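You operate a simulated robot arm through the tools that you are given. There is no shell and no other tool.

You run a simulated robot arm. Do the job below in one go: nothing can be reset, and whatever is moved stays where it is left.

## Task
Tie up the white cord and lay it in the kit box.
Fine: use the tie holder; pull the knob all the way; press the free button once.

The check looks at the end state, three seconds after you hand in, the way a careful person would. Anything else that was tipped, shoved, dropped, spilled or broken makes it a failure.

## Robot
A 6-joint arm with a two-finger gripper, fixed in place. Base frame: the origin is on the floor under the middle of its stand, x ahead of it, y to its left, z up; the work surface is at about z = 0.72. Lengths are in m, angles in degrees, forces in N, time in s.
With the tool pointing down near the work surface it reaches from about 0.36 to 0.68 m from the base axis. Its first joint turns from -66.0 to 66.0 degrees. Payload 2.45 kg.
Tool frame: the origin (TCP) lies between the finger pads and is the grasp point; the fingertips stand 0.03 m ahead of it; z points along the fingers, y is the line along which they close. The gripper opens to 0.106 m; its body begins 0.079 m behind the TCP.
Orientation is told as [roll, pitch, yaw] about the base's x, y, z axes, in that order, counted from this pose: with the fingers straight down and closing along the base's y, the tool's x points along the base's -x, its y along +y and its z along -z.

## Interface
- The arm moves only by the tool drive_tool. Its argument "steps" is a list of rows, each a list of 3 entries, a list of its own where there are three numbers: the opening, from 0 (shut) to 1 (fully open), then the shift along the tool's x, y, z in m, then the turn, a rotation vector about the tool's x, y, z in degrees. In form: [[hand, [tx, ty, tz], [rx, ry, rz]], ...]. A call has 1 to 20 rows; each row is the pose to reach, as a shift and turn from the pose commanded when the call began, along the tool's axes at that moment. Each row takes 0.2 s and may step no farther than 0.05 m and 8.6 degrees from the row before; otherwise, or with a gripper value out of range, the whole call is refused. Where a pose cannot be reached the arm comes as near as it can. A force on the tool above 40 N (or 10 N above the force at the start of the call, whichever is more), or a blocked arm, ends the call early, and 0.2 s more pass. The fingers move at their own pace (about 0.153 m/s each) and stop on an object; they squeeze with about 25 N. The grip force told is the motor's: it shows also when the fingers shut on nothing. Time passes only in rows, and 0.2 s behind the last, so rows that repeat a pose let the fingers close. It gives the time, the measured TCP pose, the force on the tool (base axes), the opening and the grip force at its end, in the units of the frame above (readings bear some noise), with the torque about the TCP (base axes, N m) and any sound that the robot's microphone picked up.
- Cameras (640 x 400 px; columns grow to the right, rows downward): "scene" is fixed at [0.0592, 0.4301, 1.3923]; the picture's right is [-0.64, -0.77, 0.00], its down [-0.58, 0.48, -0.66] and it looks along [0.51, -0.42, -0.75] (base axes); focal length 326 px, centre (320, 200). "wrist" rides on the gripper at [0.076, -0.002, -0.106] in the tool frame; the picture's right is [0.02, 1.00, 0.00], its down [-0.78, 0.02, -0.62] and it looks along [-0.62, 0.01, 0.78] (tool axes); focal length 247 px, centre (320, 200).
- get_image(camera): a new picture of that camera. The clock stands still meanwhile.
- pixel_to_xyz(camera, pixels): for up to 12 pixels [column, row] of the newest picture of that camera ("zoom" is the newest enlarged one), the place [x, y, z] in the base frame of the surface seen there, good to about 0.003 m, but the place of the scene camera against the robot may be out by one fixed shift of up to 0.012 m in any direction. The clock stands still meanwhile.
- inspect(camera, box): a new picture of the part [left, top, right, bottom] of that camera's present view, enlarged. The clock stands still meanwhile.
- sign_off(): hands the job in; it is judged then, once.

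Unless the task says otherwise, let go and move clear before handing in.

The tools are called after "Call:" by a JSON object that holds its "api" and its "payload". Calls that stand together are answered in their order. drive_tool: Moves the arm, as the interface text tells. Its arguments: {"type":"object","properties":{"steps":{"type":"array"}},"required":["steps"]} The other tools are called the same way: get_image (camera) takes a picture; pixel_to_xyz (camera, pixels) gives the place of the surface under pixels of a picture; inspect (camera, box) takes an enlarged picture of a part of a camera's view; sign_off () hands the job in.

At the start:

```text
time: 0.0
eef_pos: [0.3982, 0.0432, 1.0709]
tool_rot: [0.0, -0.1, 0.0]
wrist_force: [0.0, -0.1, 1.0]
torque: [0.01, -0.04, -0.01]
width: 0.1062
grasp_force: 0.0
```

scene: 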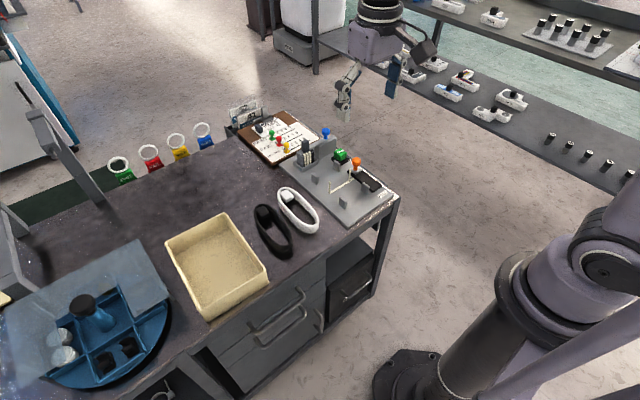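
wrist: 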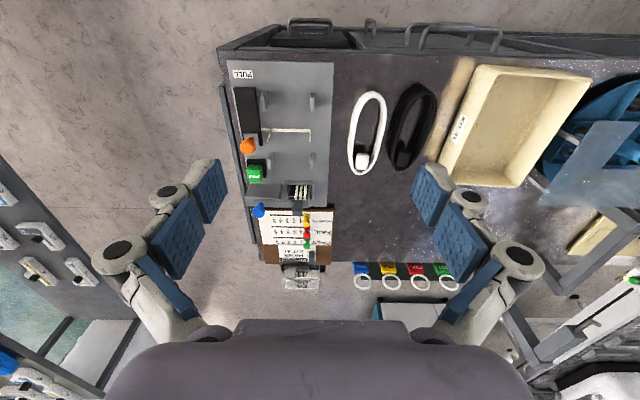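

The start pictures show the white cord loop (scene ~298,210; wrist ~367,132), a grey tie-holder plate to its side with an orange knob, green button, and blue knob. I'll enlarge these areas before moving.

Call:
{"api": "inspect", "payload": {"camera": "scene", "box": [220, 90, 420, 260]}}

Call:
{"api": "inspect", "payload": {"camera": "wrist", "box": [210, 30, 450, 190]}}

Call:
{"api": "inspect", "payload": {"camera": "wrist", "box": [220, 150, 360, 300]}}

```text
2.35 times, centred on (320, 175) of scene
```

zoom: 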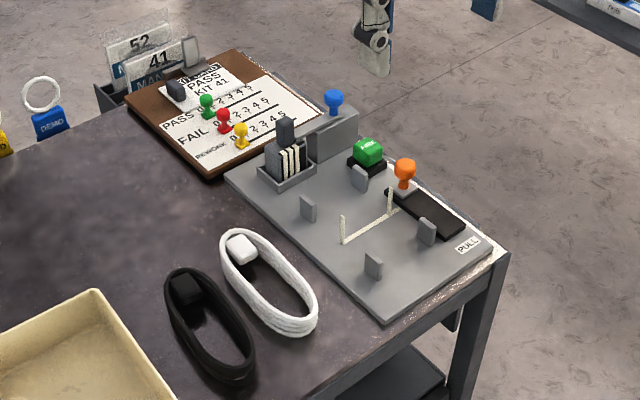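

```text
2.50 times, centred on (330, 110) of wrist
```

zoom: 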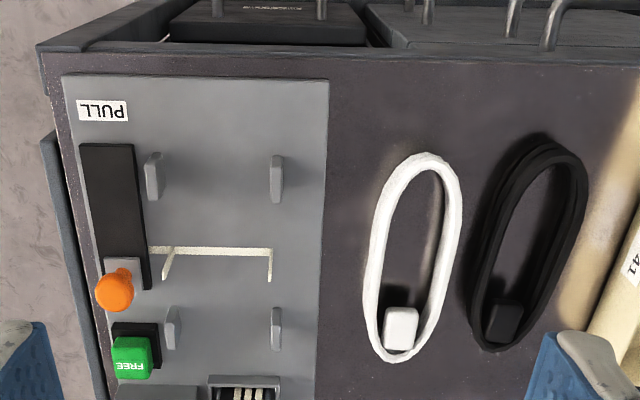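

```text
2.67 times, centred on (290, 225) of wrist
```

zoom: 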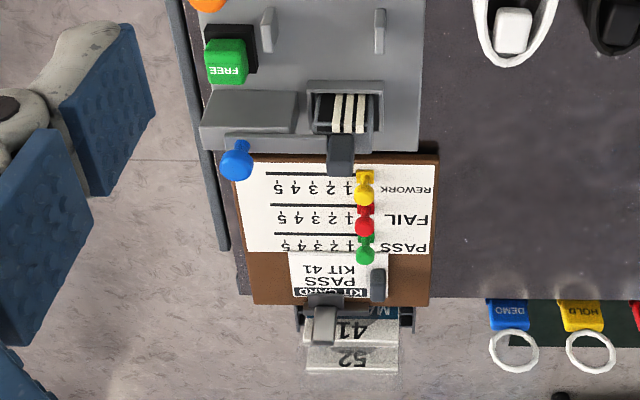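

The zooms show a holder plate with four posts, a white tie with two upright ends between them, an orange knob in a black slot (PULL label at the end nearest the robot), and a green FREE button. I'll measure those places from both cameras.

Call:
{"api": "pixel_to_xyz", "payload": {"camera": "wrist", "pixels": [[248, 147], [254, 173], [260, 211], [272, 131], [312, 130], [265, 100], [312, 102], [275, 155], [313, 155], [362, 158], [377, 92], [367, 170]]}}

Call:
{"api": "pixel_to_xyz", "payload": {"camera": "scene", "pixels": [[356, 161], [341, 155], [326, 132], [327, 189], [350, 176], [343, 201], [361, 190], [322, 179], [340, 169], [290, 193], [314, 226], [300, 220]]}}

Call:
{"api": "pixel_to_xyz", "payload": {"camera": "wrist", "pixels": [[353, 120], [381, 120], [368, 90], [361, 173], [300, 120], [245, 70], [325, 70], [520, 120], [470, 70], [590, 85], [515, 185], [440, 165]]}}

```text
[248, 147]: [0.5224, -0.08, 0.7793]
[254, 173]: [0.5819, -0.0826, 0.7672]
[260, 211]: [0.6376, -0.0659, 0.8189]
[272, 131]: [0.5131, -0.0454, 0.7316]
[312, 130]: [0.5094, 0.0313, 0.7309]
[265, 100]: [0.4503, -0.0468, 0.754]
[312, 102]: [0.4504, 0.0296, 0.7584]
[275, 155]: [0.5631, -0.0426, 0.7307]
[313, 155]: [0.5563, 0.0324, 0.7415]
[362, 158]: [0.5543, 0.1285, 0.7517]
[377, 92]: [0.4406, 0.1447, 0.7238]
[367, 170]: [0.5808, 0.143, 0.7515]
```

```text
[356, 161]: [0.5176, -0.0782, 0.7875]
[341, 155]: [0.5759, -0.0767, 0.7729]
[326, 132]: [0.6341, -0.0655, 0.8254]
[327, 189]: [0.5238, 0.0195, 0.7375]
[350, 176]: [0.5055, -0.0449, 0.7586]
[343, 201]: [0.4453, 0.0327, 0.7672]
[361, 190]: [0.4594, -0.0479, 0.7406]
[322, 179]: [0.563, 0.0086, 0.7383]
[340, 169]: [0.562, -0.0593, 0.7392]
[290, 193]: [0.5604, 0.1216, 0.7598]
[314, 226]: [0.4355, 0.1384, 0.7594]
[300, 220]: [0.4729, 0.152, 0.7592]
```

```text
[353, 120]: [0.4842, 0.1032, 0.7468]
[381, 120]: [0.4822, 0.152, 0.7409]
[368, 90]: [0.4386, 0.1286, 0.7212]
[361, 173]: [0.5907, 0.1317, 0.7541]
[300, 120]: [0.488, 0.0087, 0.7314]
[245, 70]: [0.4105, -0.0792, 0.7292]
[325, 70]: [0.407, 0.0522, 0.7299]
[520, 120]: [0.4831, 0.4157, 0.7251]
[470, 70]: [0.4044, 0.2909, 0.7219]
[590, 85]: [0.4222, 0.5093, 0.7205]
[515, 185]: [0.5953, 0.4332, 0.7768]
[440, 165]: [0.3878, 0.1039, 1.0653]
```

The plate top is near z 0.731, posts at x≈0.45/0.56 and y≈-0.046/0.031, tie at x≈0.51, and the cord spans x≈0.435–0.595 at y≈0.103–0.155. I'll zoom further on the tie, cord and box.

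Call:
{"api": "inspect", "payload": {"camera": "wrist", "box": [340, 80, 440, 180]}}

Call:
{"api": "inspect", "payload": {"camera": "scene", "box": [290, 130, 400, 230]}}

Call:
{"api": "inspect", "payload": {"camera": "scene", "box": [150, 180, 330, 330]}}

Call:
{"api": "inspect", "payload": {"camera": "wrist", "box": [230, 50, 340, 210]}}

```text
4.00 times, centred on (390, 130) of wrist
```

zoom: 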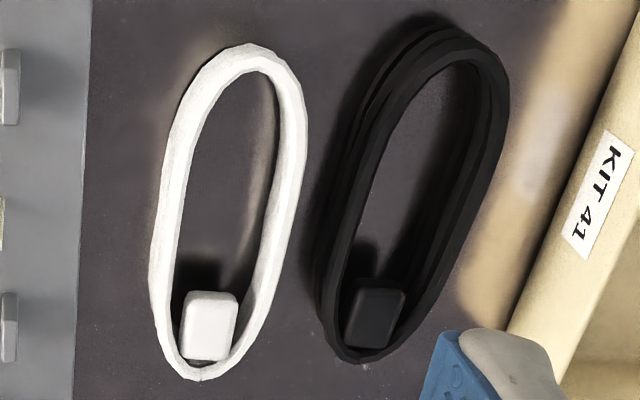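

```text
4.00 times, centred on (345, 180) of scene
```

zoom: 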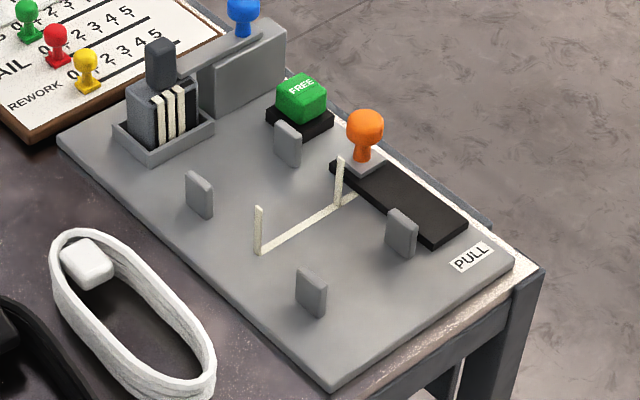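

```text
2.67 times, centred on (240, 255) of scene
```

zoom: 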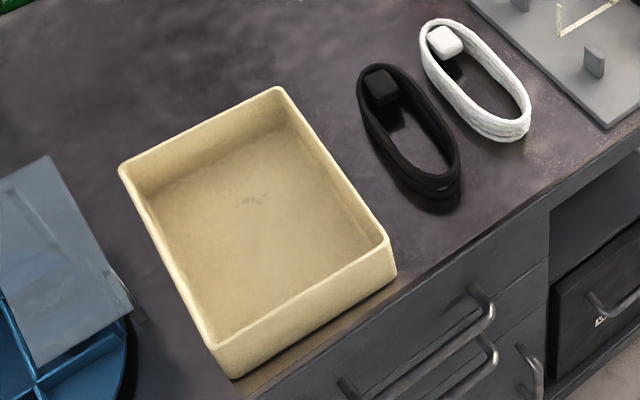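

```text
2.50 times, centred on (285, 130) of wrist
```

zoom: 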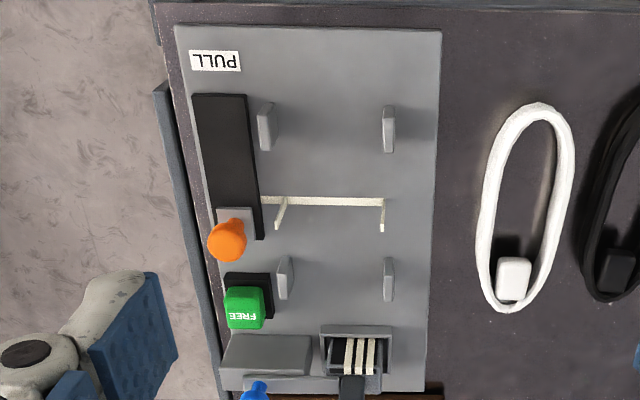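

The cord is an oval coil, about 0.16 × 0.05 m, slightly skewed against base x, with a white plug at the far end. I'll take finer points along its rim, on the tie and on the box rim.

Call:
{"api": "pixel_to_xyz", "payload": {"camera": "wrist", "pixels": [[371, 95], [360, 173], [352, 137], [384, 112], [383, 125], [354, 120], [352, 150], [378, 140], [372, 160], [357, 108], [350, 160], [361, 160]]}}

Call:
{"api": "pixel_to_xyz", "payload": {"camera": "scene", "pixels": [[168, 244], [226, 215], [264, 268], [208, 319], [215, 262], [235, 300], [240, 250], [195, 240], [250, 285], [305, 190], [365, 175], [385, 195]]}}

Call:
{"api": "pixel_to_xyz", "payload": {"camera": "wrist", "pixels": [[277, 139], [313, 138], [274, 130], [290, 131], [311, 131], [312, 108], [265, 105], [284, 158], [313, 160], [240, 90], [252, 140], [262, 87]]}}

```text
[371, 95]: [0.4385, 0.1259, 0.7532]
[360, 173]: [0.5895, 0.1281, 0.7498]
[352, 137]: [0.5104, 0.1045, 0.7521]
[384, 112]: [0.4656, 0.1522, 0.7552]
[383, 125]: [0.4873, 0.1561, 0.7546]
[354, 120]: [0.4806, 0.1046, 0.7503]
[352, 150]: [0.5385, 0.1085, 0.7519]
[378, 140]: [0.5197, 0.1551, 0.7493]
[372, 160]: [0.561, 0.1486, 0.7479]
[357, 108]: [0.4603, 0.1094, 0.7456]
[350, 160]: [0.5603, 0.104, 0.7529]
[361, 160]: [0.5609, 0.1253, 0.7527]
```

```text
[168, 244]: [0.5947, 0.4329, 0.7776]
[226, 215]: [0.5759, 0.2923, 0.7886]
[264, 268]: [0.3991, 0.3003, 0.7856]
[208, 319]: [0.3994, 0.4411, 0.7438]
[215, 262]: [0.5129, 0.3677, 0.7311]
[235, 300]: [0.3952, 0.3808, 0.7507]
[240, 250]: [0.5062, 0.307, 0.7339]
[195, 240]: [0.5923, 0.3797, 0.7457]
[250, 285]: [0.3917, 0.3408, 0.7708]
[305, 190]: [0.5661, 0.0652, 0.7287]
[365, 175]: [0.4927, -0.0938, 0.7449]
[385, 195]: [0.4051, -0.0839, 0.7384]
```

```text
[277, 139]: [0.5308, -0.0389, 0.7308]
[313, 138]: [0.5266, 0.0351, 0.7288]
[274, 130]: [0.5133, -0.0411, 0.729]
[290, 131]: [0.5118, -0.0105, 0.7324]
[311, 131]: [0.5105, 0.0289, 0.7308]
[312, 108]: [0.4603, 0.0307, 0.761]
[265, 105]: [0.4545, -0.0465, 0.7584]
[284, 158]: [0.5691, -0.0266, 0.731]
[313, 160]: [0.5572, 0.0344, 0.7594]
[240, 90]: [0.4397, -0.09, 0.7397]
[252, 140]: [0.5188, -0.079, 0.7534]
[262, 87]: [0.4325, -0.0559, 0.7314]
```

The cord is centred near (0.514, 0.129), with top z≈0.753 and axis nearly along x. The holder centre is near (0.512, -0.008). Before planning the grasp I'll check finger size in the wrist view and look at the scene camera's view of the gripper.

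Call:
{"api": "inspect", "payload": {"camera": "wrist", "box": [400, 130, 560, 300]}}

Call:
{"api": "inspect", "payload": {"camera": "scene", "box": [310, 0, 450, 130]}}

Call:
{"api": "pixel_to_xyz", "payload": {"camera": "wrist", "pixels": [[430, 165], [415, 190], [430, 220], [445, 180], [470, 200], [520, 255], [460, 250], [205, 175], [165, 190], [120, 250], [440, 215], [490, 240]]}}

```text
2.35 times, centred on (480, 215) of wrist
```

zoom: 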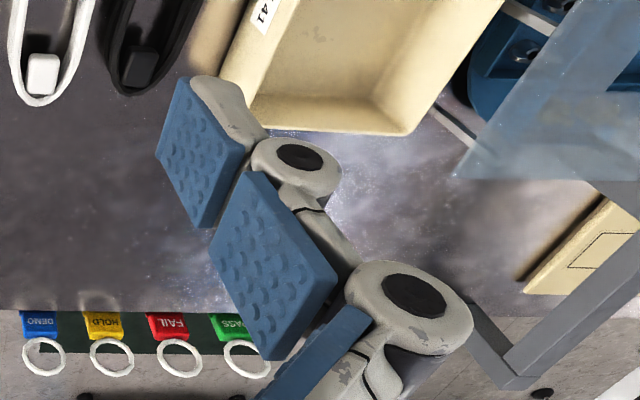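

```text
3.08 times, centred on (380, 65) of scene
```

zoom: 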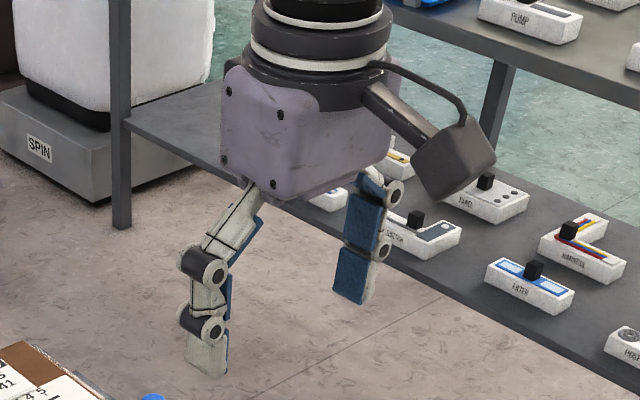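

```text
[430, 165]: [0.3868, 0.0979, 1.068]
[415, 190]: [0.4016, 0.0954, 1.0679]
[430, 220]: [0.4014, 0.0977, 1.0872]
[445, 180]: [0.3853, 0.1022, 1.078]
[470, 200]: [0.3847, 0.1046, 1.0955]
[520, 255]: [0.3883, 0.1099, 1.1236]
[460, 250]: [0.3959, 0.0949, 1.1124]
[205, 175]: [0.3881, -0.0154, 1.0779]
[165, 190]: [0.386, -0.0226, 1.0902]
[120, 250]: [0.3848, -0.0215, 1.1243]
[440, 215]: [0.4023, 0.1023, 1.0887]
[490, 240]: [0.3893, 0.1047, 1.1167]
```

The pads are about 0.026 m wide in x, and the finger is roughly 0.02 m thick. The gap between the white and black cords looks narrow (about 0.02 m), so I'll measure the black cord's edge and the fingertip thickness.

Call:
{"api": "inspect", "payload": {"camera": "scene", "box": [330, 70, 410, 130]}}

Call:
{"api": "pixel_to_xyz", "payload": {"camera": "wrist", "pixels": [[401, 112], [398, 120], [395, 130], [392, 140], [391, 150], [391, 155], [393, 162], [406, 102], [416, 95], [425, 88], [400, 166], [396, 125]]}}

```text
6.67 times, centred on (370, 100) of scene
```

zoom: 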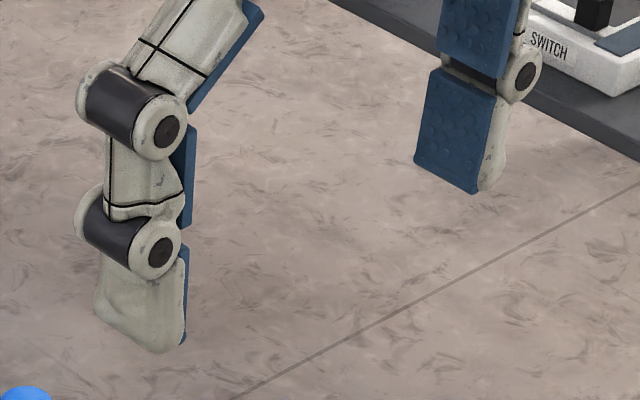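

```text
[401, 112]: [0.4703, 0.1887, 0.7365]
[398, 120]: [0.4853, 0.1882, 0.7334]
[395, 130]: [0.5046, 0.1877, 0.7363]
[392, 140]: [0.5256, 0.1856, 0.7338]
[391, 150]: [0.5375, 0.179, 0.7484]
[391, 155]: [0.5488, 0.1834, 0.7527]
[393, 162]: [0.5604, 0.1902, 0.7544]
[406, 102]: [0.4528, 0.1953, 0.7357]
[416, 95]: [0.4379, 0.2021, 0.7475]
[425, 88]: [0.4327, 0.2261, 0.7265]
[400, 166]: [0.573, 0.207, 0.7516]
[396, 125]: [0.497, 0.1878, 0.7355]
```

The black cord's near edge is at y≈0.187 and the white cord's outer edge is about 0.158, leaving a gap of about 0.029 m. I'll check the fingertip's outer surface.

Call:
{"api": "pixel_to_xyz", "payload": {"camera": "zoom", "pixels": [[100, 300], [110, 275], [140, 335], [165, 345], [180, 320], [130, 300], [185, 300], [100, 230], [150, 250], [110, 100], [455, 150], [495, 170]]}}

```text
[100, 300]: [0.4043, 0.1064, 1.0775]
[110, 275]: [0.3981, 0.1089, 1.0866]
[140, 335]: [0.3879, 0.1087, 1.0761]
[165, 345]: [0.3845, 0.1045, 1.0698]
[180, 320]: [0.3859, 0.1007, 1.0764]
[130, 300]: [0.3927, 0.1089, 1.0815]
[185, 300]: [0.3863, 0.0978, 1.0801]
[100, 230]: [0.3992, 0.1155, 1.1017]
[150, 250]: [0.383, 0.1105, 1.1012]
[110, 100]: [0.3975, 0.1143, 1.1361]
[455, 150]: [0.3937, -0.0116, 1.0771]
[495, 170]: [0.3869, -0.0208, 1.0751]
```

The tip is about 0.013 m thick, swelling to about 0.02 m at the joint some 0.025 m higher, so it fits the gap. The open tips seem to be near TCP height (z≈1.065), so I'll part-close in free space to see how tip height changes with opening.

Call:
{"api": "drive_tool", "payload": {"steps": [[0.6, [0, 0, 0], [0, 0, 0]], [0.6, [0, 0, 0], [0, 0, 0]], [0.6, [0, 0, 0], [0, 0, 0]]]}}

Call:
{"api": "inspect", "payload": {"camera": "scene", "box": [330, 70, 410, 130]}}

Call:
{"api": "get_image", "payload": {"camera": "wrist"}}

```text
time: 0.8
eef_pos: [0.3983, 0.0412, 1.0708]
tool_rot: [-0.1, 0.0, 0.0]
wrist_force: [-0.4, -0.2, 0.9]
torque: [-0.02, 0.04, 0.01]
width: 0.0637
grasp_force: 0.0
```

```text
6.67 times, centred on (370, 100) of scene
```

zoom: 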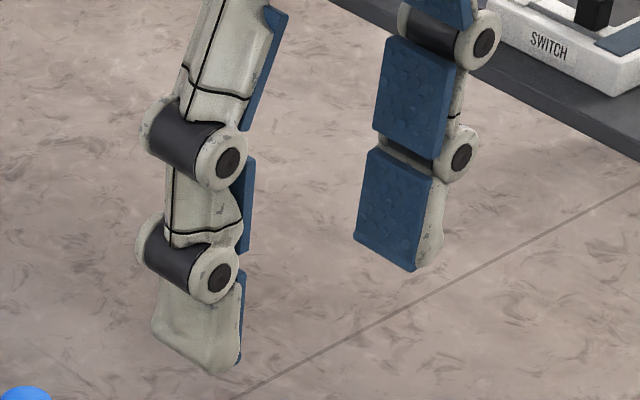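

```text
taken
```

wrist: 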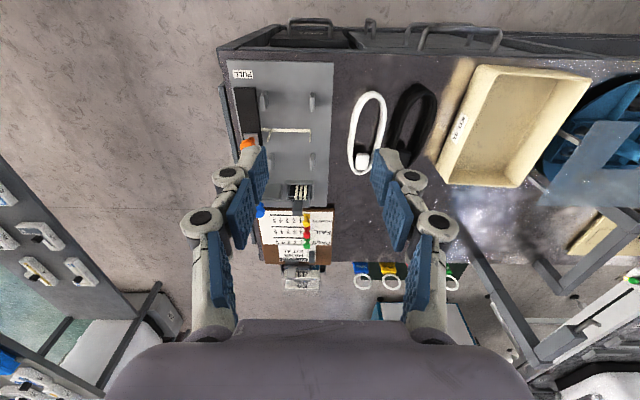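

At width 0.064 the tips have moved down and inward. I'll measure their height and faces now.

Call:
{"api": "pixel_to_xyz", "payload": {"camera": "zoom", "pixels": [[215, 370], [185, 350], [170, 310], [238, 330], [160, 250], [215, 280], [390, 255], [415, 262], [400, 200], [435, 240], [360, 235], [420, 190]]}}

Call:
{"api": "pixel_to_xyz", "payload": {"camera": "wrist", "pixels": [[393, 152], [380, 160], [382, 185], [263, 152], [262, 180], [255, 155], [403, 160], [386, 149]]}}

```text
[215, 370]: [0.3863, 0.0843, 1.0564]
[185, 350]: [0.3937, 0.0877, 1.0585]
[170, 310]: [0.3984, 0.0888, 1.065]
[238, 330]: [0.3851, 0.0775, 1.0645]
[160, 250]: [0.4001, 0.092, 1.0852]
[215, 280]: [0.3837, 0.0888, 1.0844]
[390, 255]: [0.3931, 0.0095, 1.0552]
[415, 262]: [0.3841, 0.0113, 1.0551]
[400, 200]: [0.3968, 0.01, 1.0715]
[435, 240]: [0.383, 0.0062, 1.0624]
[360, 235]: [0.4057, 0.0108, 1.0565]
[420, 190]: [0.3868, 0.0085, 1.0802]
```

```text
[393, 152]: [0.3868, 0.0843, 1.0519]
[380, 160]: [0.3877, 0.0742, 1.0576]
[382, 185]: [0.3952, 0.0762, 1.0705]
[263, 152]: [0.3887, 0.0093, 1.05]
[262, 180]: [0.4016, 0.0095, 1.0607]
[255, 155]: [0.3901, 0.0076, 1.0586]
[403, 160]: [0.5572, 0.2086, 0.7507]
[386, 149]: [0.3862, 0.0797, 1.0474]
```

At width 0.064 the tips sit about 0.022 m below the TCP, and the pads span ±0.0125 m in x. I'll move above the cord at about (0.486, 0.130, 0.87) with the hand at 0.6 and look again.

Call:
{"api": "drive_tool", "payload": {"steps": [[0.6, [-0.015, 0.015, 0.034], [0, 0, 0]], [0.6, [-0.03, 0.03, 0.067], [0, 0, 0]], [0.6, [-0.045, 0.045, 0.1], [0, 0, 0]], [0.6, [-0.06, 0.06, 0.134], [0, 0, 0]], [0.6, [-0.074, 0.074, 0.167], [0, 0, 0]], [0.6, [-0.088, 0.088, 0.2], [0, 0, 0]], [0.6, [-0.088, 0.088, 0.2], [0, 0, 0]]]}}

Call:
{"api": "get_image", "payload": {"camera": "wrist"}}

Call:
{"api": "get_image", "payload": {"camera": "scene"}}

```text
time: 2.4
eef_pos: [0.4861, 0.1309, 0.8709]
tool_rot: [0.1, 0.0, 0.0]
wrist_force: [-1.0, -0.2, 0.7]
torque: [0.04, 0.02, 0.04]
width: 0.0634
grasp_force: 0.1
```

```text
taken
```

wrist: 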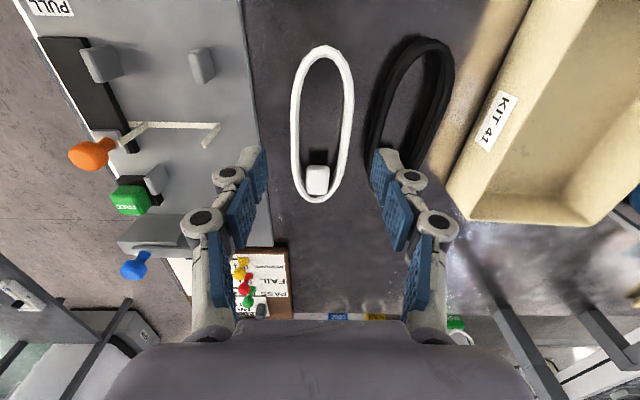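

```text
taken
```

scene: 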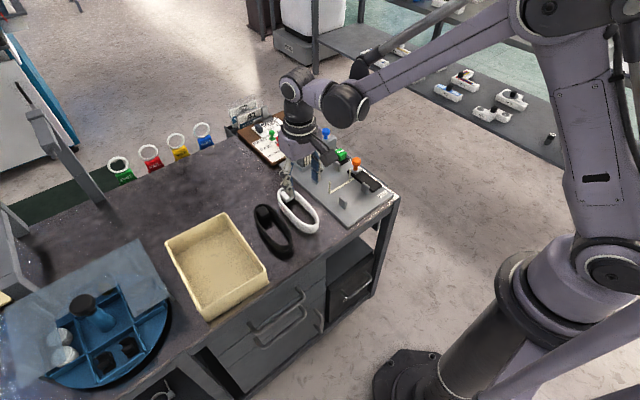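

Now there is a close, clear view: white loop columns 290–354, rows 45–203, black loop from column 369, tie at (130–220, 125), posts at (100,62), (202,65), (155,178). I'll measure these more precisely.

Call:
{"api": "pixel_to_xyz", "payload": {"camera": "wrist", "pixels": [[322, 49], [315, 200], [294, 120], [349, 110], [346, 140], [295, 90], [349, 85], [295, 150], [341, 165], [317, 175], [372, 120], [374, 145]]}}

Call:
{"api": "pixel_to_xyz", "payload": {"camera": "wrist", "pixels": [[140, 124], [215, 126], [180, 125], [208, 145], [125, 147], [95, 47], [115, 75], [195, 50], [210, 80], [105, 78], [150, 170], [161, 185]]}}

Call:
{"api": "inspect", "payload": {"camera": "wrist", "box": [30, 20, 260, 220]}}

Call:
{"api": "inspect", "payload": {"camera": "wrist", "box": [270, 30, 470, 210]}}

```text
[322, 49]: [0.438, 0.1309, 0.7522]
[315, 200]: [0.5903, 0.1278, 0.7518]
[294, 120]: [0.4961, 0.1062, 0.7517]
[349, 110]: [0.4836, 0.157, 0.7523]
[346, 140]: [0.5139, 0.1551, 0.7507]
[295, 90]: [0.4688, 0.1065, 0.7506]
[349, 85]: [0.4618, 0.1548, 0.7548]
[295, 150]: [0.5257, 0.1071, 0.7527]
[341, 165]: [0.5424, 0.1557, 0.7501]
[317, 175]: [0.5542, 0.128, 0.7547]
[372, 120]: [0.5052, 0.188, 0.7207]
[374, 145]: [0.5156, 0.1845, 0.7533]
```

```text
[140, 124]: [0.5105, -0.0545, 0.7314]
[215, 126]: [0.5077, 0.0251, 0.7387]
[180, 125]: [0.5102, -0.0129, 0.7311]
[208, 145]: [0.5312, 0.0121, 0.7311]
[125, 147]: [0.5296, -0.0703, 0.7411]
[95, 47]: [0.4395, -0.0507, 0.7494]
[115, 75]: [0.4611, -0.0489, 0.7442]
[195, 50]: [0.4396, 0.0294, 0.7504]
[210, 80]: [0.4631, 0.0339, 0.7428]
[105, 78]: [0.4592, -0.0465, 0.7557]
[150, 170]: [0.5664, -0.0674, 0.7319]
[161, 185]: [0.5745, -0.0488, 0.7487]
```

```text
2.00 times, centred on (145, 120) of wrist
```

zoom: 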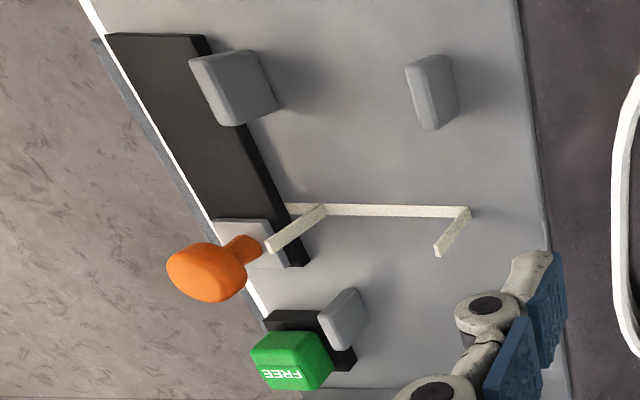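

```text
2.22 times, centred on (370, 120) of wrist
```

zoom: 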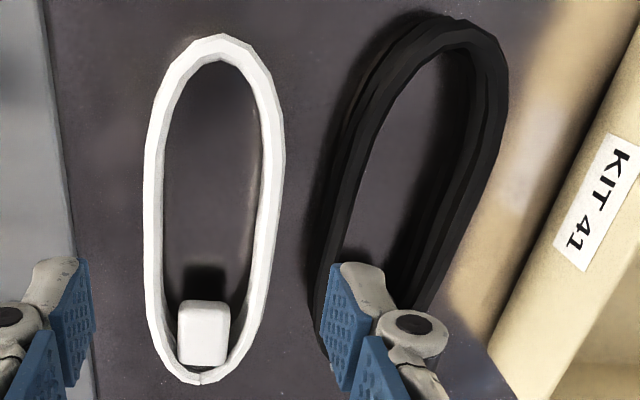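

The cord is centred at (0.514, 0.131) with yaw about -1°, and the holder centre is near (0.511, -0.008). The posts end at x≈0.463 and the tie is at x≈0.509, so gripping at x≈0.486 fits between them. I'm descending with a width of about 0.068 so the tips reach z≈0.733.

Call:
{"api": "drive_tool", "payload": {"steps": [[0.64, [0, 0, 0.03], [0, 0, 0]], [0.64, [0, 0, 0.06], [0, 0, 0]], [0.64, [0, 0, 0.085], [0, 0, 0]]]}}

Call:
{"api": "get_image", "payload": {"camera": "wrist"}}

Call:
{"api": "inspect", "payload": {"camera": "scene", "box": [240, 140, 360, 250]}}

```text
time: 3.2
eef_pos: [0.4857, 0.1295, 0.7848]
tool_rot: [0.1, 0.0, 0.0]
wrist_force: [0.3, 0.0, -0.1]
torque: [0.02, -0.03, 0.01]
width: 0.0679
grasp_force: 0.0
```

```text
taken
```

wrist: 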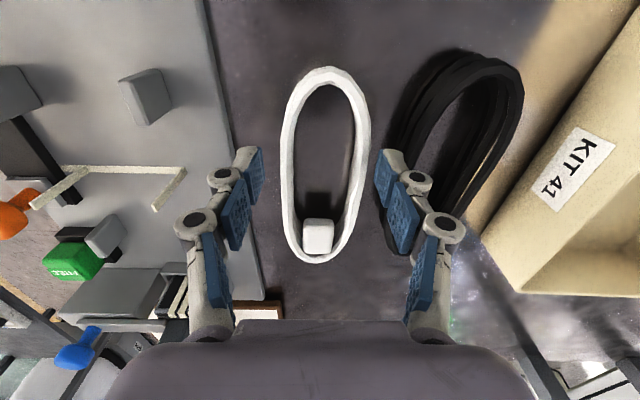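

```text
3.64 times, centred on (300, 195) of scene
```

zoom: 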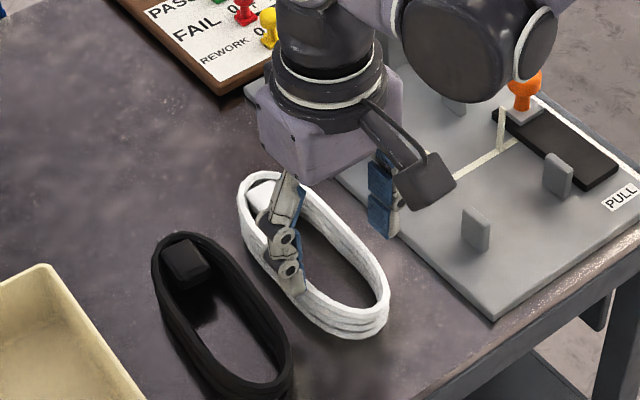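

The fingers straddle the white loop with the left tip (385,155) between the two cords and no contact force. I'm going down the last 0.03 m.

Call:
{"api": "drive_tool", "payload": {"steps": [[0.64, [0, 0, 0.015], [0, 0, 0]], [0.64, [0, 0, 0.03], [0, 0, 0]]]}}

Call:
{"api": "get_image", "payload": {"camera": "wrist"}}

Call:
{"api": "inspect", "payload": {"camera": "scene", "box": [240, 140, 360, 250]}}

```text
time: 3.8
eef_pos: [0.4857, 0.131, 0.7566]
tool_rot: [0.0, -0.1, 0.0]
wrist_force: [0.1, 10.6, 11.7]
torque: [0.43, 0.11, -0.08]
width: 0.0862
grasp_force: 11.0
```

```text
taken
```

wrist: 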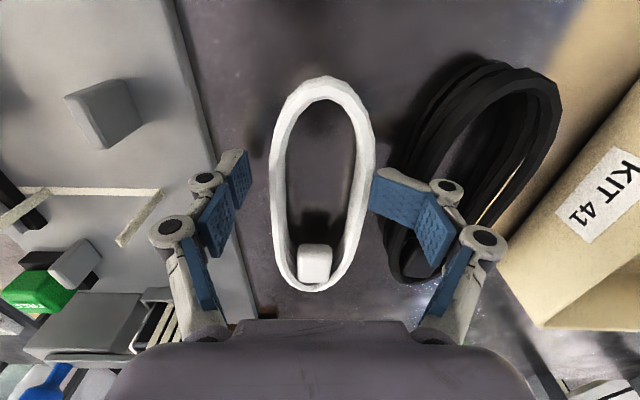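

```text
3.64 times, centred on (300, 195) of scene
```

zoom: 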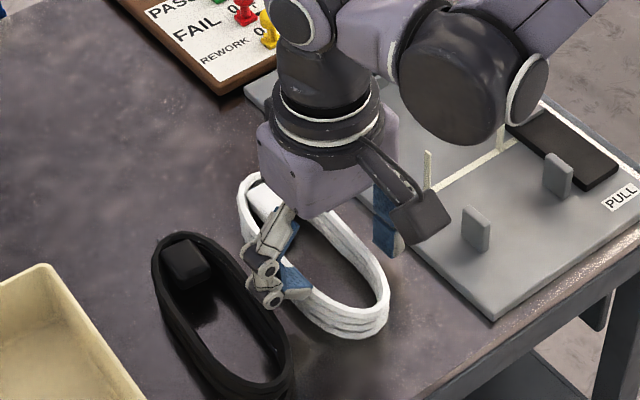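

The left fingertip has caught on the white cord's rim (wrist 378,175: the distal pad is bent inward, width sprung to 0.086, force about 11 N up). I'm backing straight up now and will re-check.

Call:
{"api": "drive_tool", "payload": {"steps": [[0.64, [0, 0, -0.015], [0, 0, 0]], [0.64, [0, 0, -0.035], [0, 0, 0]], [0.64, [0, 0, -0.06], [0, 0, 0]]]}}

Call:
{"api": "get_image", "payload": {"camera": "wrist"}}

Call:
{"api": "inspect", "payload": {"camera": "scene", "box": [240, 140, 360, 250]}}

```text
time: 4.6
eef_pos: [0.4848, 0.1295, 0.8168]
tool_rot: [0.1, 0.0, 0.0]
wrist_force: [0.7, -0.1, -0.6]
torque: [0.0, 0.0, 0.02]
width: 0.0688
grasp_force: 0.1
```

```text
taken
```

wrist: 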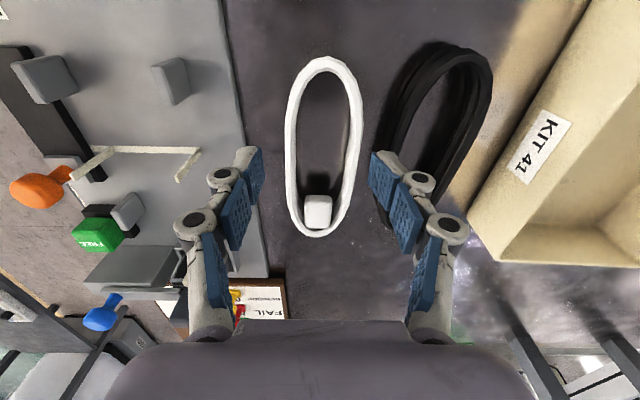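

```text
3.64 times, centred on (300, 195) of scene
```

zoom: 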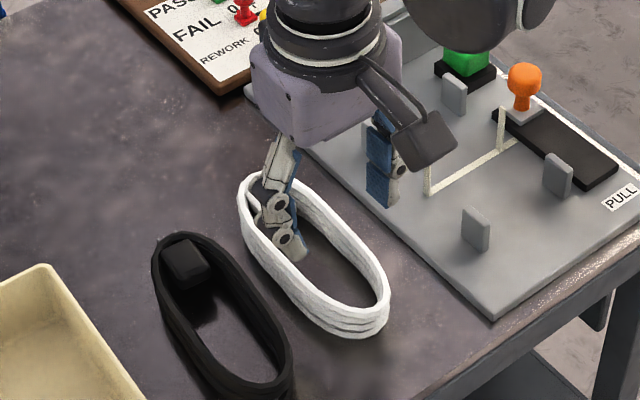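

The cord looks to be in nearly the same place (columns 284–362). I'll re-measure the white and black cord edges and the fingertips to see why it caught.

Call:
{"api": "pixel_to_xyz", "payload": {"camera": "wrist", "pixels": [[326, 60], [315, 233], [287, 130], [291, 130], [359, 110], [355, 130], [361, 130], [353, 160], [288, 100], [358, 90], [350, 180], [288, 170]]}}

Call:
{"api": "pixel_to_xyz", "payload": {"camera": "wrist", "pixels": [[388, 130], [384, 145], [395, 110], [376, 155], [374, 165], [388, 152], [260, 150], [256, 165], [375, 190], [379, 215], [440, 45], [490, 90]]}}

Call:
{"api": "inspect", "payload": {"camera": "wrist", "box": [270, 40, 500, 250]}}

```text
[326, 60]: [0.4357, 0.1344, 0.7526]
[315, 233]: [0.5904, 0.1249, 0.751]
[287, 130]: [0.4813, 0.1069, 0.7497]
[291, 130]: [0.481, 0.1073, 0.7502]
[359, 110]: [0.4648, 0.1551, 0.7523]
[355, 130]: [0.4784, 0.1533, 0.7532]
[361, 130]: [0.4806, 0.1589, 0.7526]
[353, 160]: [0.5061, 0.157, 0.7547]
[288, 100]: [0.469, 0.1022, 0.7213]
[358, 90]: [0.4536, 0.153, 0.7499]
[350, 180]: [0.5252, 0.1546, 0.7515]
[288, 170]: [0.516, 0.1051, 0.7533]
```

```text
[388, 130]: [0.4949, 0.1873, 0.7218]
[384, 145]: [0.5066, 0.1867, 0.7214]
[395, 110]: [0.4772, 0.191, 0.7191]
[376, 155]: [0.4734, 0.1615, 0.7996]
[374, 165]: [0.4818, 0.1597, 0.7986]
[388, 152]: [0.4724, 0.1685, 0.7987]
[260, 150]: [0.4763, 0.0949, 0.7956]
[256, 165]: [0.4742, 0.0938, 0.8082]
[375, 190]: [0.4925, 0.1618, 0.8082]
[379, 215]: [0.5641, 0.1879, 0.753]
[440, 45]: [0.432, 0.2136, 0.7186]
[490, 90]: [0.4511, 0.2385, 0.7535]
```

```text
1.90 times, centred on (385, 145) of wrist
```

zoom: 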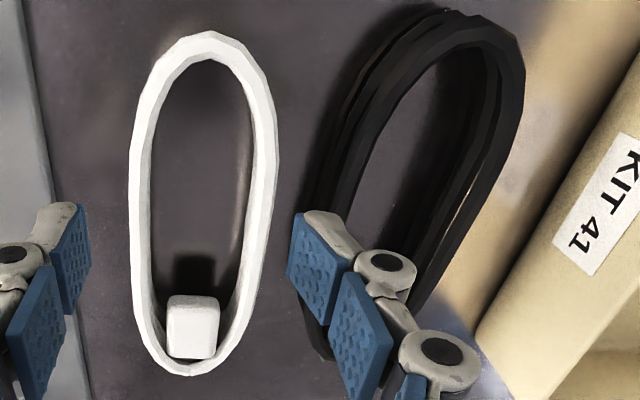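

The left pad's inner face is at y≈0.161 while the cord's outer edge is at 0.159, so it grazed the rim. The cord now lies at about -3° yaw. I'll shift +0.003 in y, turn to match, open slightly wider (about 0.071), and lower to just above the rim to check.

Call:
{"api": "drive_tool", "payload": {"steps": [[0.67, [0, 0.003, 0.0], [0, 0, 3.0]], [0.67, [0, 0.003, 0.015], [0, 0, 3.0]], [0.67, [0, 0.003, 0.032], [0, 0, 3.0]], [0.67, [0, 0.003, 0.032], [0, 0, 3.0]]]}}

Call:
{"api": "get_image", "payload": {"camera": "wrist"}}

Call:
{"api": "inspect", "payload": {"camera": "wrist", "box": [230, 60, 460, 260]}}

Call:
{"api": "inspect", "payload": {"camera": "scene", "box": [260, 170, 340, 230]}}

```text
time: 5.6
eef_pos: [0.4858, 0.132, 0.7828]
tool_rot: [0.0, -0.1, -2.9]
wrist_force: [1.4, 0.1, 0.1]
torque: [0.04, -0.02, 0.03]
width: 0.071
grasp_force: 0.1
```

```text
taken
```

wrist: 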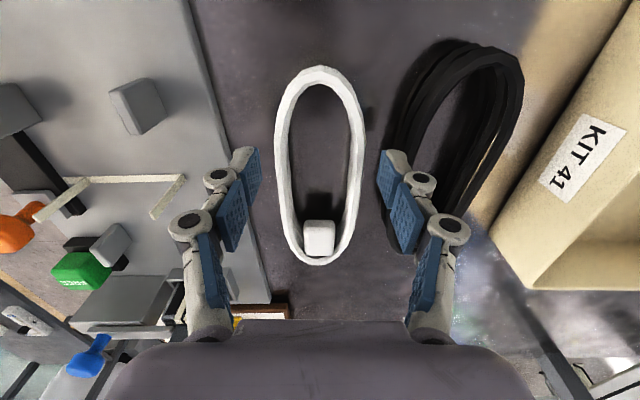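

```text
2.00 times, centred on (345, 160) of wrist
```

zoom: 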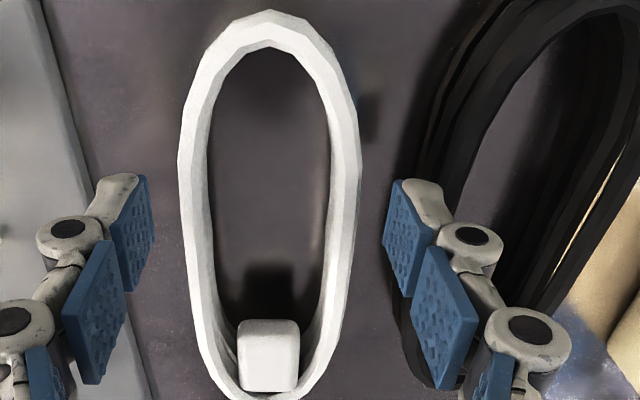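

```text
6.67 times, centred on (300, 200) of scene
```

zoom: 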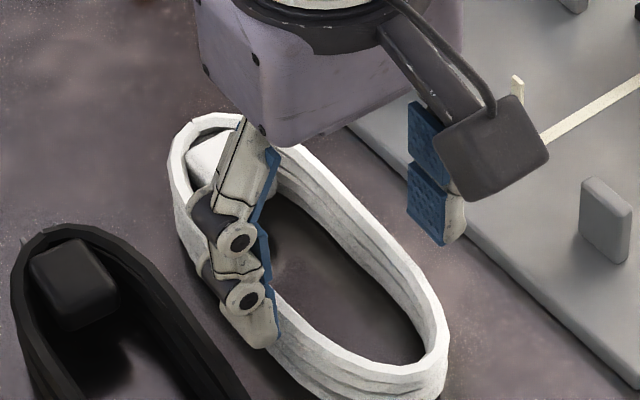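

The loop is now centred between the pads (zoom columns 180–360 against pads at 150 and 388) and aligned, with about 8 mm clearance per side. I'm descending to the grasp height.

Call:
{"api": "drive_tool", "payload": {"steps": [[0.67, [0, 0, 0.009], [0, 0, 0]], [0.67, [0, 0, 0.018], [0, 0, 0]], [0.67, [0, 0, 0.027], [0, 0, 0]]]}}

Call:
{"api": "get_image", "payload": {"camera": "wrist"}}

Call:
{"api": "inspect", "payload": {"camera": "scene", "box": [260, 170, 340, 230]}}

```text
time: 6.4
eef_pos: [0.4877, 0.1333, 0.7564]
tool_rot: [-0.1, 0.0, -3.0]
wrist_force: [0.0, 0.4, 1.1]
torque: [-0.03, 0.03, -0.01]
width: 0.0712
grasp_force: 0.0
```

```text
taken
```

wrist: 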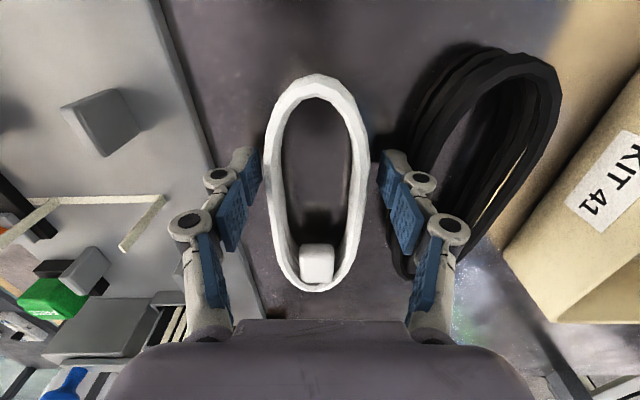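

```text
6.67 times, centred on (300, 200) of scene
```

zoom: 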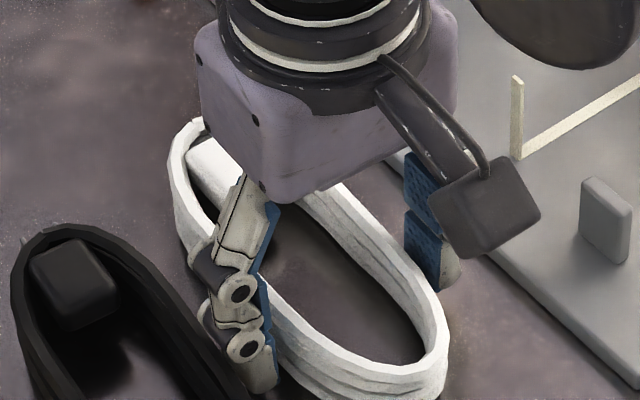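

No contact force, and the fingers straddle the loop cleanly at width 0.071. I'm closing gently, to just below the cord's width.

Call:
{"api": "drive_tool", "payload": {"steps": [[0.55, [0, 0, 0], [0, 0, 0]], [0.48, [0, 0, 0], [0, 0, 0]], [0.44, [0, 0, 0], [0, 0, 0]], [0.44, [0, 0, 0], [0, 0, 0]]]}}

Call:
{"api": "get_image", "payload": {"camera": "wrist"}}

Call:
{"api": "inspect", "payload": {"camera": "scene", "box": [260, 170, 340, 230]}}

```text
time: 7.4
eef_pos: [0.4862, 0.1339, 0.7563]
tool_rot: [0.0, 0.0, -3.1]
wrist_force: [-1.2, -6.6, 6.3]
torque: [-0.43, 0.12, 0.03]
width: 0.0635
grasp_force: 25.3
```

```text
taken
```

wrist: 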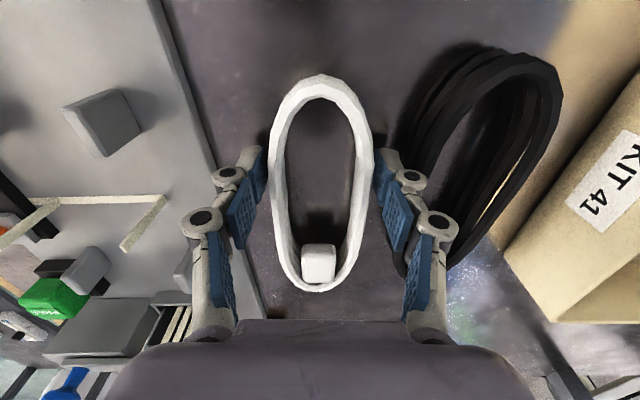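

```text
6.67 times, centred on (300, 200) of scene
```

zoom: 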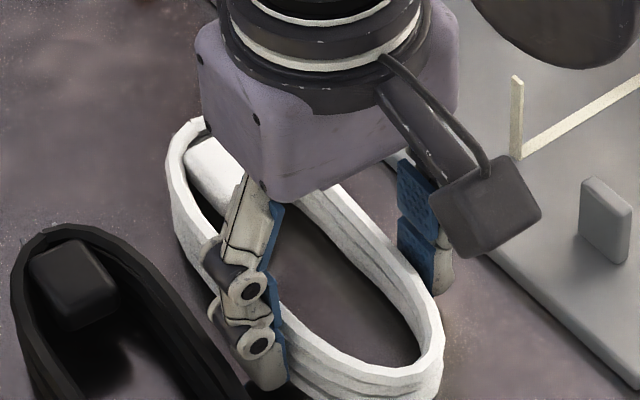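

The fingers stopped at width 0.0635 with 25 N, pads against both sides of the loop (264,160 and 375,165). I'll lift 0.03 m and see whether the cord comes up level.

Call:
{"api": "drive_tool", "payload": {"steps": [[0.44, [0, 0, -0.01], [0, 0, 0]], [0.44, [0, 0, -0.02], [0, 0, 0]], [0.44, [0, 0, -0.03], [0, 0, 0]]]}}

Call:
{"api": "get_image", "payload": {"camera": "wrist"}}

Call:
{"api": "inspect", "payload": {"camera": "scene", "box": [240, 150, 360, 240]}}

```text
time: 8.2
eef_pos: [0.4857, 0.1339, 0.7876]
tool_rot: [0.0, -0.1, -3.1]
wrist_force: [-0.2, 0.5, -1.5]
torque: [-0.02, 0.05, 0.0]
width: 0.0634
grasp_force: 25.1
```

```text
taken
```

wrist: 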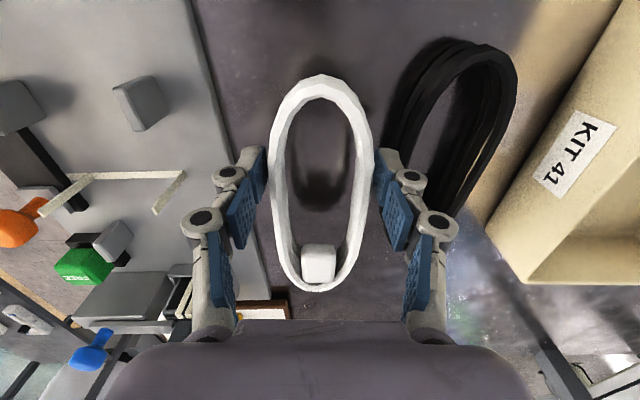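

```text
4.44 times, centred on (300, 195) of scene
```

zoom: 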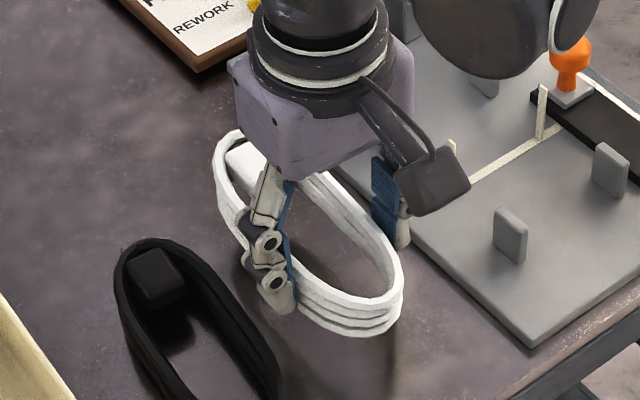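

The cord is lifted level in the grip (about 1.5 N load, width steady at 0.0634). I'll raise it well above the posts, turn back to yaw 0, and measure where the cord sits relative to the holder.

Call:
{"api": "drive_tool", "payload": {"steps": [[0.44, [0, 0, -0.02], [0, 0, 0]], [0.44, [0, 0, -0.045], [0, 0, -1.5]], [0.44, [0, 0, -0.062], [0, 0, -3.0]], [0.44, [0, 0, -0.062], [0, 0, -3.0]]]}}

Call:
{"api": "get_image", "payload": {"camera": "wrist"}}

Call:
{"api": "inspect", "payload": {"camera": "scene", "box": [240, 140, 380, 240]}}

```text
time: 9.2
eef_pos: [0.4867, 0.1315, 0.8497]
tool_rot: [0.0, 0.0, -0.1]
wrist_force: [0.4, 0.1, -1.5]
torque: [-0.02, 0.0, 0.0]
width: 0.0633
grasp_force: 25.4
```

```text
taken
```

wrist: 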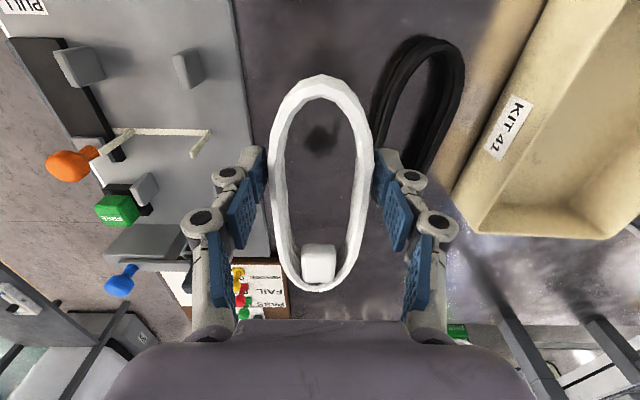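

```text
4.00 times, centred on (310, 190) of scene
```

zoom: 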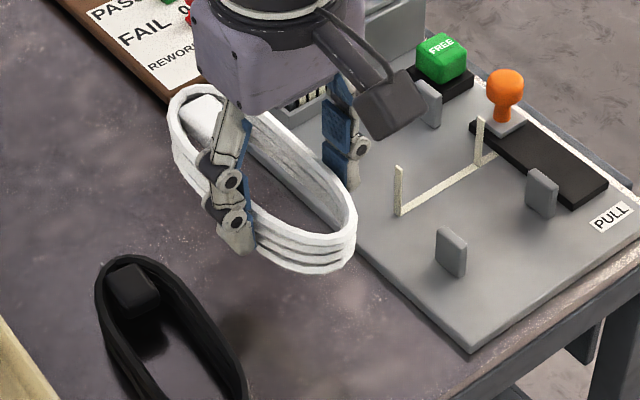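

The cord hangs level and aligned in the grip, and the black cord hasn't moved (scene ~261,204 as before). I'll measure the held cord's extents and the holder's posts and tie from this view.

Call:
{"api": "pixel_to_xyz", "payload": {"camera": "wrist", "pixels": [[320, 80], [317, 288], [272, 160], [368, 160], [275, 200], [365, 200], [275, 120], [362, 120], [289, 105], [345, 105], [318, 255], [320, 265]]}}

Call:
{"api": "pixel_to_xyz", "payload": {"camera": "wrist", "pixels": [[130, 131], [207, 132], [170, 131], [65, 52], [98, 80], [75, 85], [180, 55], [196, 85], [190, 52], [140, 177], [150, 195], [155, 185]]}}

Call:
{"api": "inspect", "payload": {"camera": "wrist", "box": [20, 20, 260, 220]}}

```text
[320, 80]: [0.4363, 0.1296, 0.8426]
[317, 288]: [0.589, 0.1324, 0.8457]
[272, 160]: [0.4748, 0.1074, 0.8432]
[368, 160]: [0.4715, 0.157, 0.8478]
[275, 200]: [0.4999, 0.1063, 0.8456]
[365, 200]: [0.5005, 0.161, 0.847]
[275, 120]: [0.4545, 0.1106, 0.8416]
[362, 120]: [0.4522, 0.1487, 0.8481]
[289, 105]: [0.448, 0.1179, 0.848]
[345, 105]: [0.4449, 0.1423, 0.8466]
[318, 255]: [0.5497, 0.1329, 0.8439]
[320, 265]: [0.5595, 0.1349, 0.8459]
```

```text
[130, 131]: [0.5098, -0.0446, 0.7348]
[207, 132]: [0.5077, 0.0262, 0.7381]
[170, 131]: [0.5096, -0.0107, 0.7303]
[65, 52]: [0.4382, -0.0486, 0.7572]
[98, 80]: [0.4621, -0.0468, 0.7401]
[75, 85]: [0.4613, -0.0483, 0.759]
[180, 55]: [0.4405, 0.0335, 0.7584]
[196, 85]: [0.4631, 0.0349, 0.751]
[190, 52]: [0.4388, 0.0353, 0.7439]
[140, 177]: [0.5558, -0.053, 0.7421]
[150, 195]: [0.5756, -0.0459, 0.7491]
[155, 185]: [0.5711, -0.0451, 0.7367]
```

```text
2.00 times, centred on (140, 120) of wrist
```

zoom: 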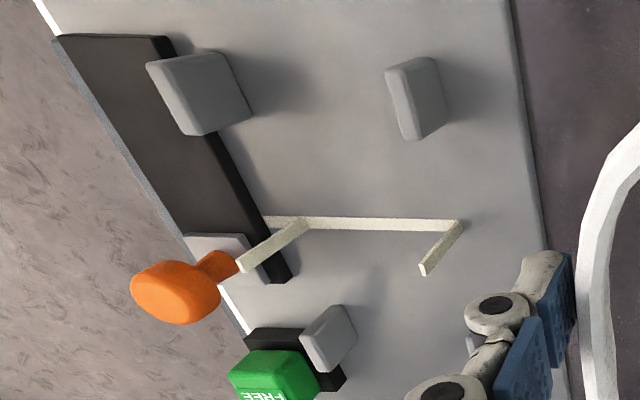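

The held cord is centred at about (0.513, 0.1325). The posts and tie are centred at about (0.5095, -0.0075). I'll carry it by dx -0.003 and dy -0.140 at the current height, then check before lowering.

Call:
{"api": "drive_tool", "payload": {"steps": [[0.44, [0.001, -0.03, 0], [0, 0, 0]], [0.44, [0.002, -0.065, 0], [0, 0, 0]], [0.44, [0.003, -0.1, 0], [0, 0, 0]], [0.44, [0.003, -0.125, 0], [0, 0, 0]], [0.44, [0.003, -0.14, 0], [0, 0, 0]], [0.44, [0.003, -0.14, 0], [0, 0, 0]]]}}

Call:
{"api": "get_image", "payload": {"camera": "wrist"}}

Call:
{"api": "inspect", "payload": {"camera": "scene", "box": [270, 120, 410, 230]}}

```text
time: 10.6
eef_pos: [0.4837, -0.0069, 0.849]
tool_rot: [0.0, 0.0, 0.0]
wrist_force: [-0.2, 0.0, -1.0]
torque: [0.02, 0.03, -0.02]
width: 0.0635
grasp_force: 25.2
```

```text
taken
```

wrist: 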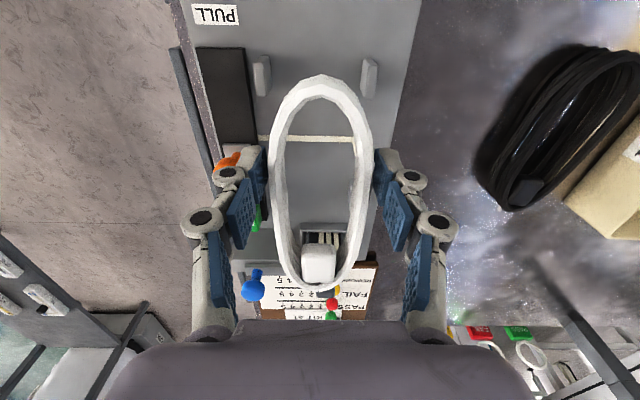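

```text
3.64 times, centred on (340, 175) of scene
```

zoom: 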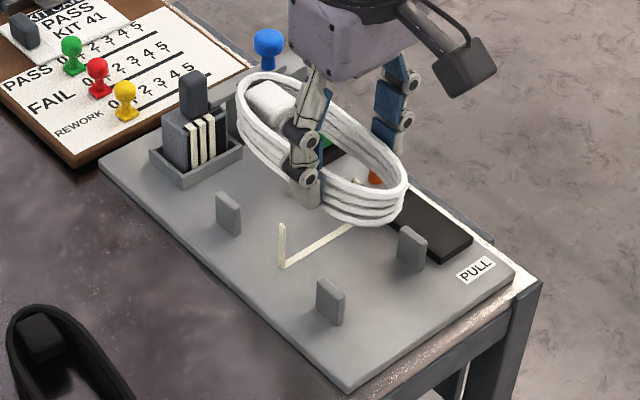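

The cord is over the holder, with the tie visible through the loop at row 139. I'll verify centring and check clearance to the dispenser tray (320,228) beyond the cord's far end.

Call:
{"api": "pixel_to_xyz", "payload": {"camera": "wrist", "pixels": [[262, 75], [369, 75], [262, 60], [370, 62], [287, 139], [350, 139], [264, 138], [320, 225], [325, 240], [310, 228], [320, 80], [318, 288]]}}

Call:
{"api": "pixel_to_xyz", "payload": {"camera": "wrist", "pixels": [[272, 160], [368, 160], [275, 200], [365, 200], [258, 90], [366, 90], [302, 225], [345, 225], [340, 180], [320, 160], [230, 60], [222, 120]]}}

Call:
{"api": "inspect", "payload": {"camera": "wrist", "box": [200, 40, 430, 300]}}

```text
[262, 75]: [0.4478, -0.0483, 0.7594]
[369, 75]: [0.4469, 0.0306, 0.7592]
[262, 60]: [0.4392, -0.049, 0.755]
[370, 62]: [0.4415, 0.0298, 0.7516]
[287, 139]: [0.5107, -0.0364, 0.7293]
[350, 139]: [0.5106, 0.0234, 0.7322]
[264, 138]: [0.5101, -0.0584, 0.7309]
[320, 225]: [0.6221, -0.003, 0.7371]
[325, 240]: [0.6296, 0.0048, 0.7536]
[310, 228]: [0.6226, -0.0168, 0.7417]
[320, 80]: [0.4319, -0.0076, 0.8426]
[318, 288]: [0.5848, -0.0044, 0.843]
```

```text
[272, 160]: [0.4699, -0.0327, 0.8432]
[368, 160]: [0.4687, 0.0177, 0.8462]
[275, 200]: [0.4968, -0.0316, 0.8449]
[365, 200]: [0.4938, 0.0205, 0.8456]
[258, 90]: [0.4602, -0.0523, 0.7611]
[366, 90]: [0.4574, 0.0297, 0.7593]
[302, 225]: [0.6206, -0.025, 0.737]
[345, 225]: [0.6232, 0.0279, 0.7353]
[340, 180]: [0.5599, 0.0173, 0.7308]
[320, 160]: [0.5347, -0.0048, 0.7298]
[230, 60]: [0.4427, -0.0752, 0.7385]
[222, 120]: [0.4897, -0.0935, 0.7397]
```

```text
1.54 times, centred on (315, 170) of wrist
```

zoom: 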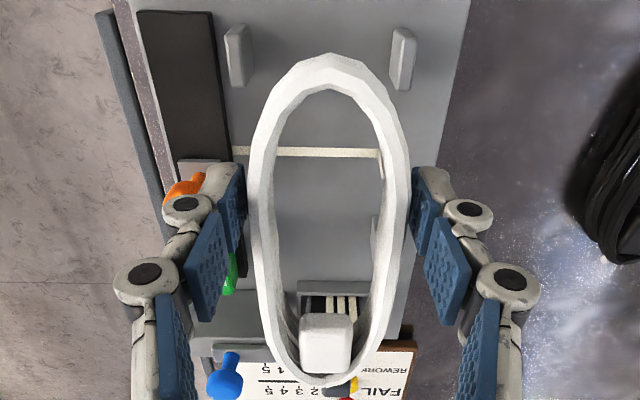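

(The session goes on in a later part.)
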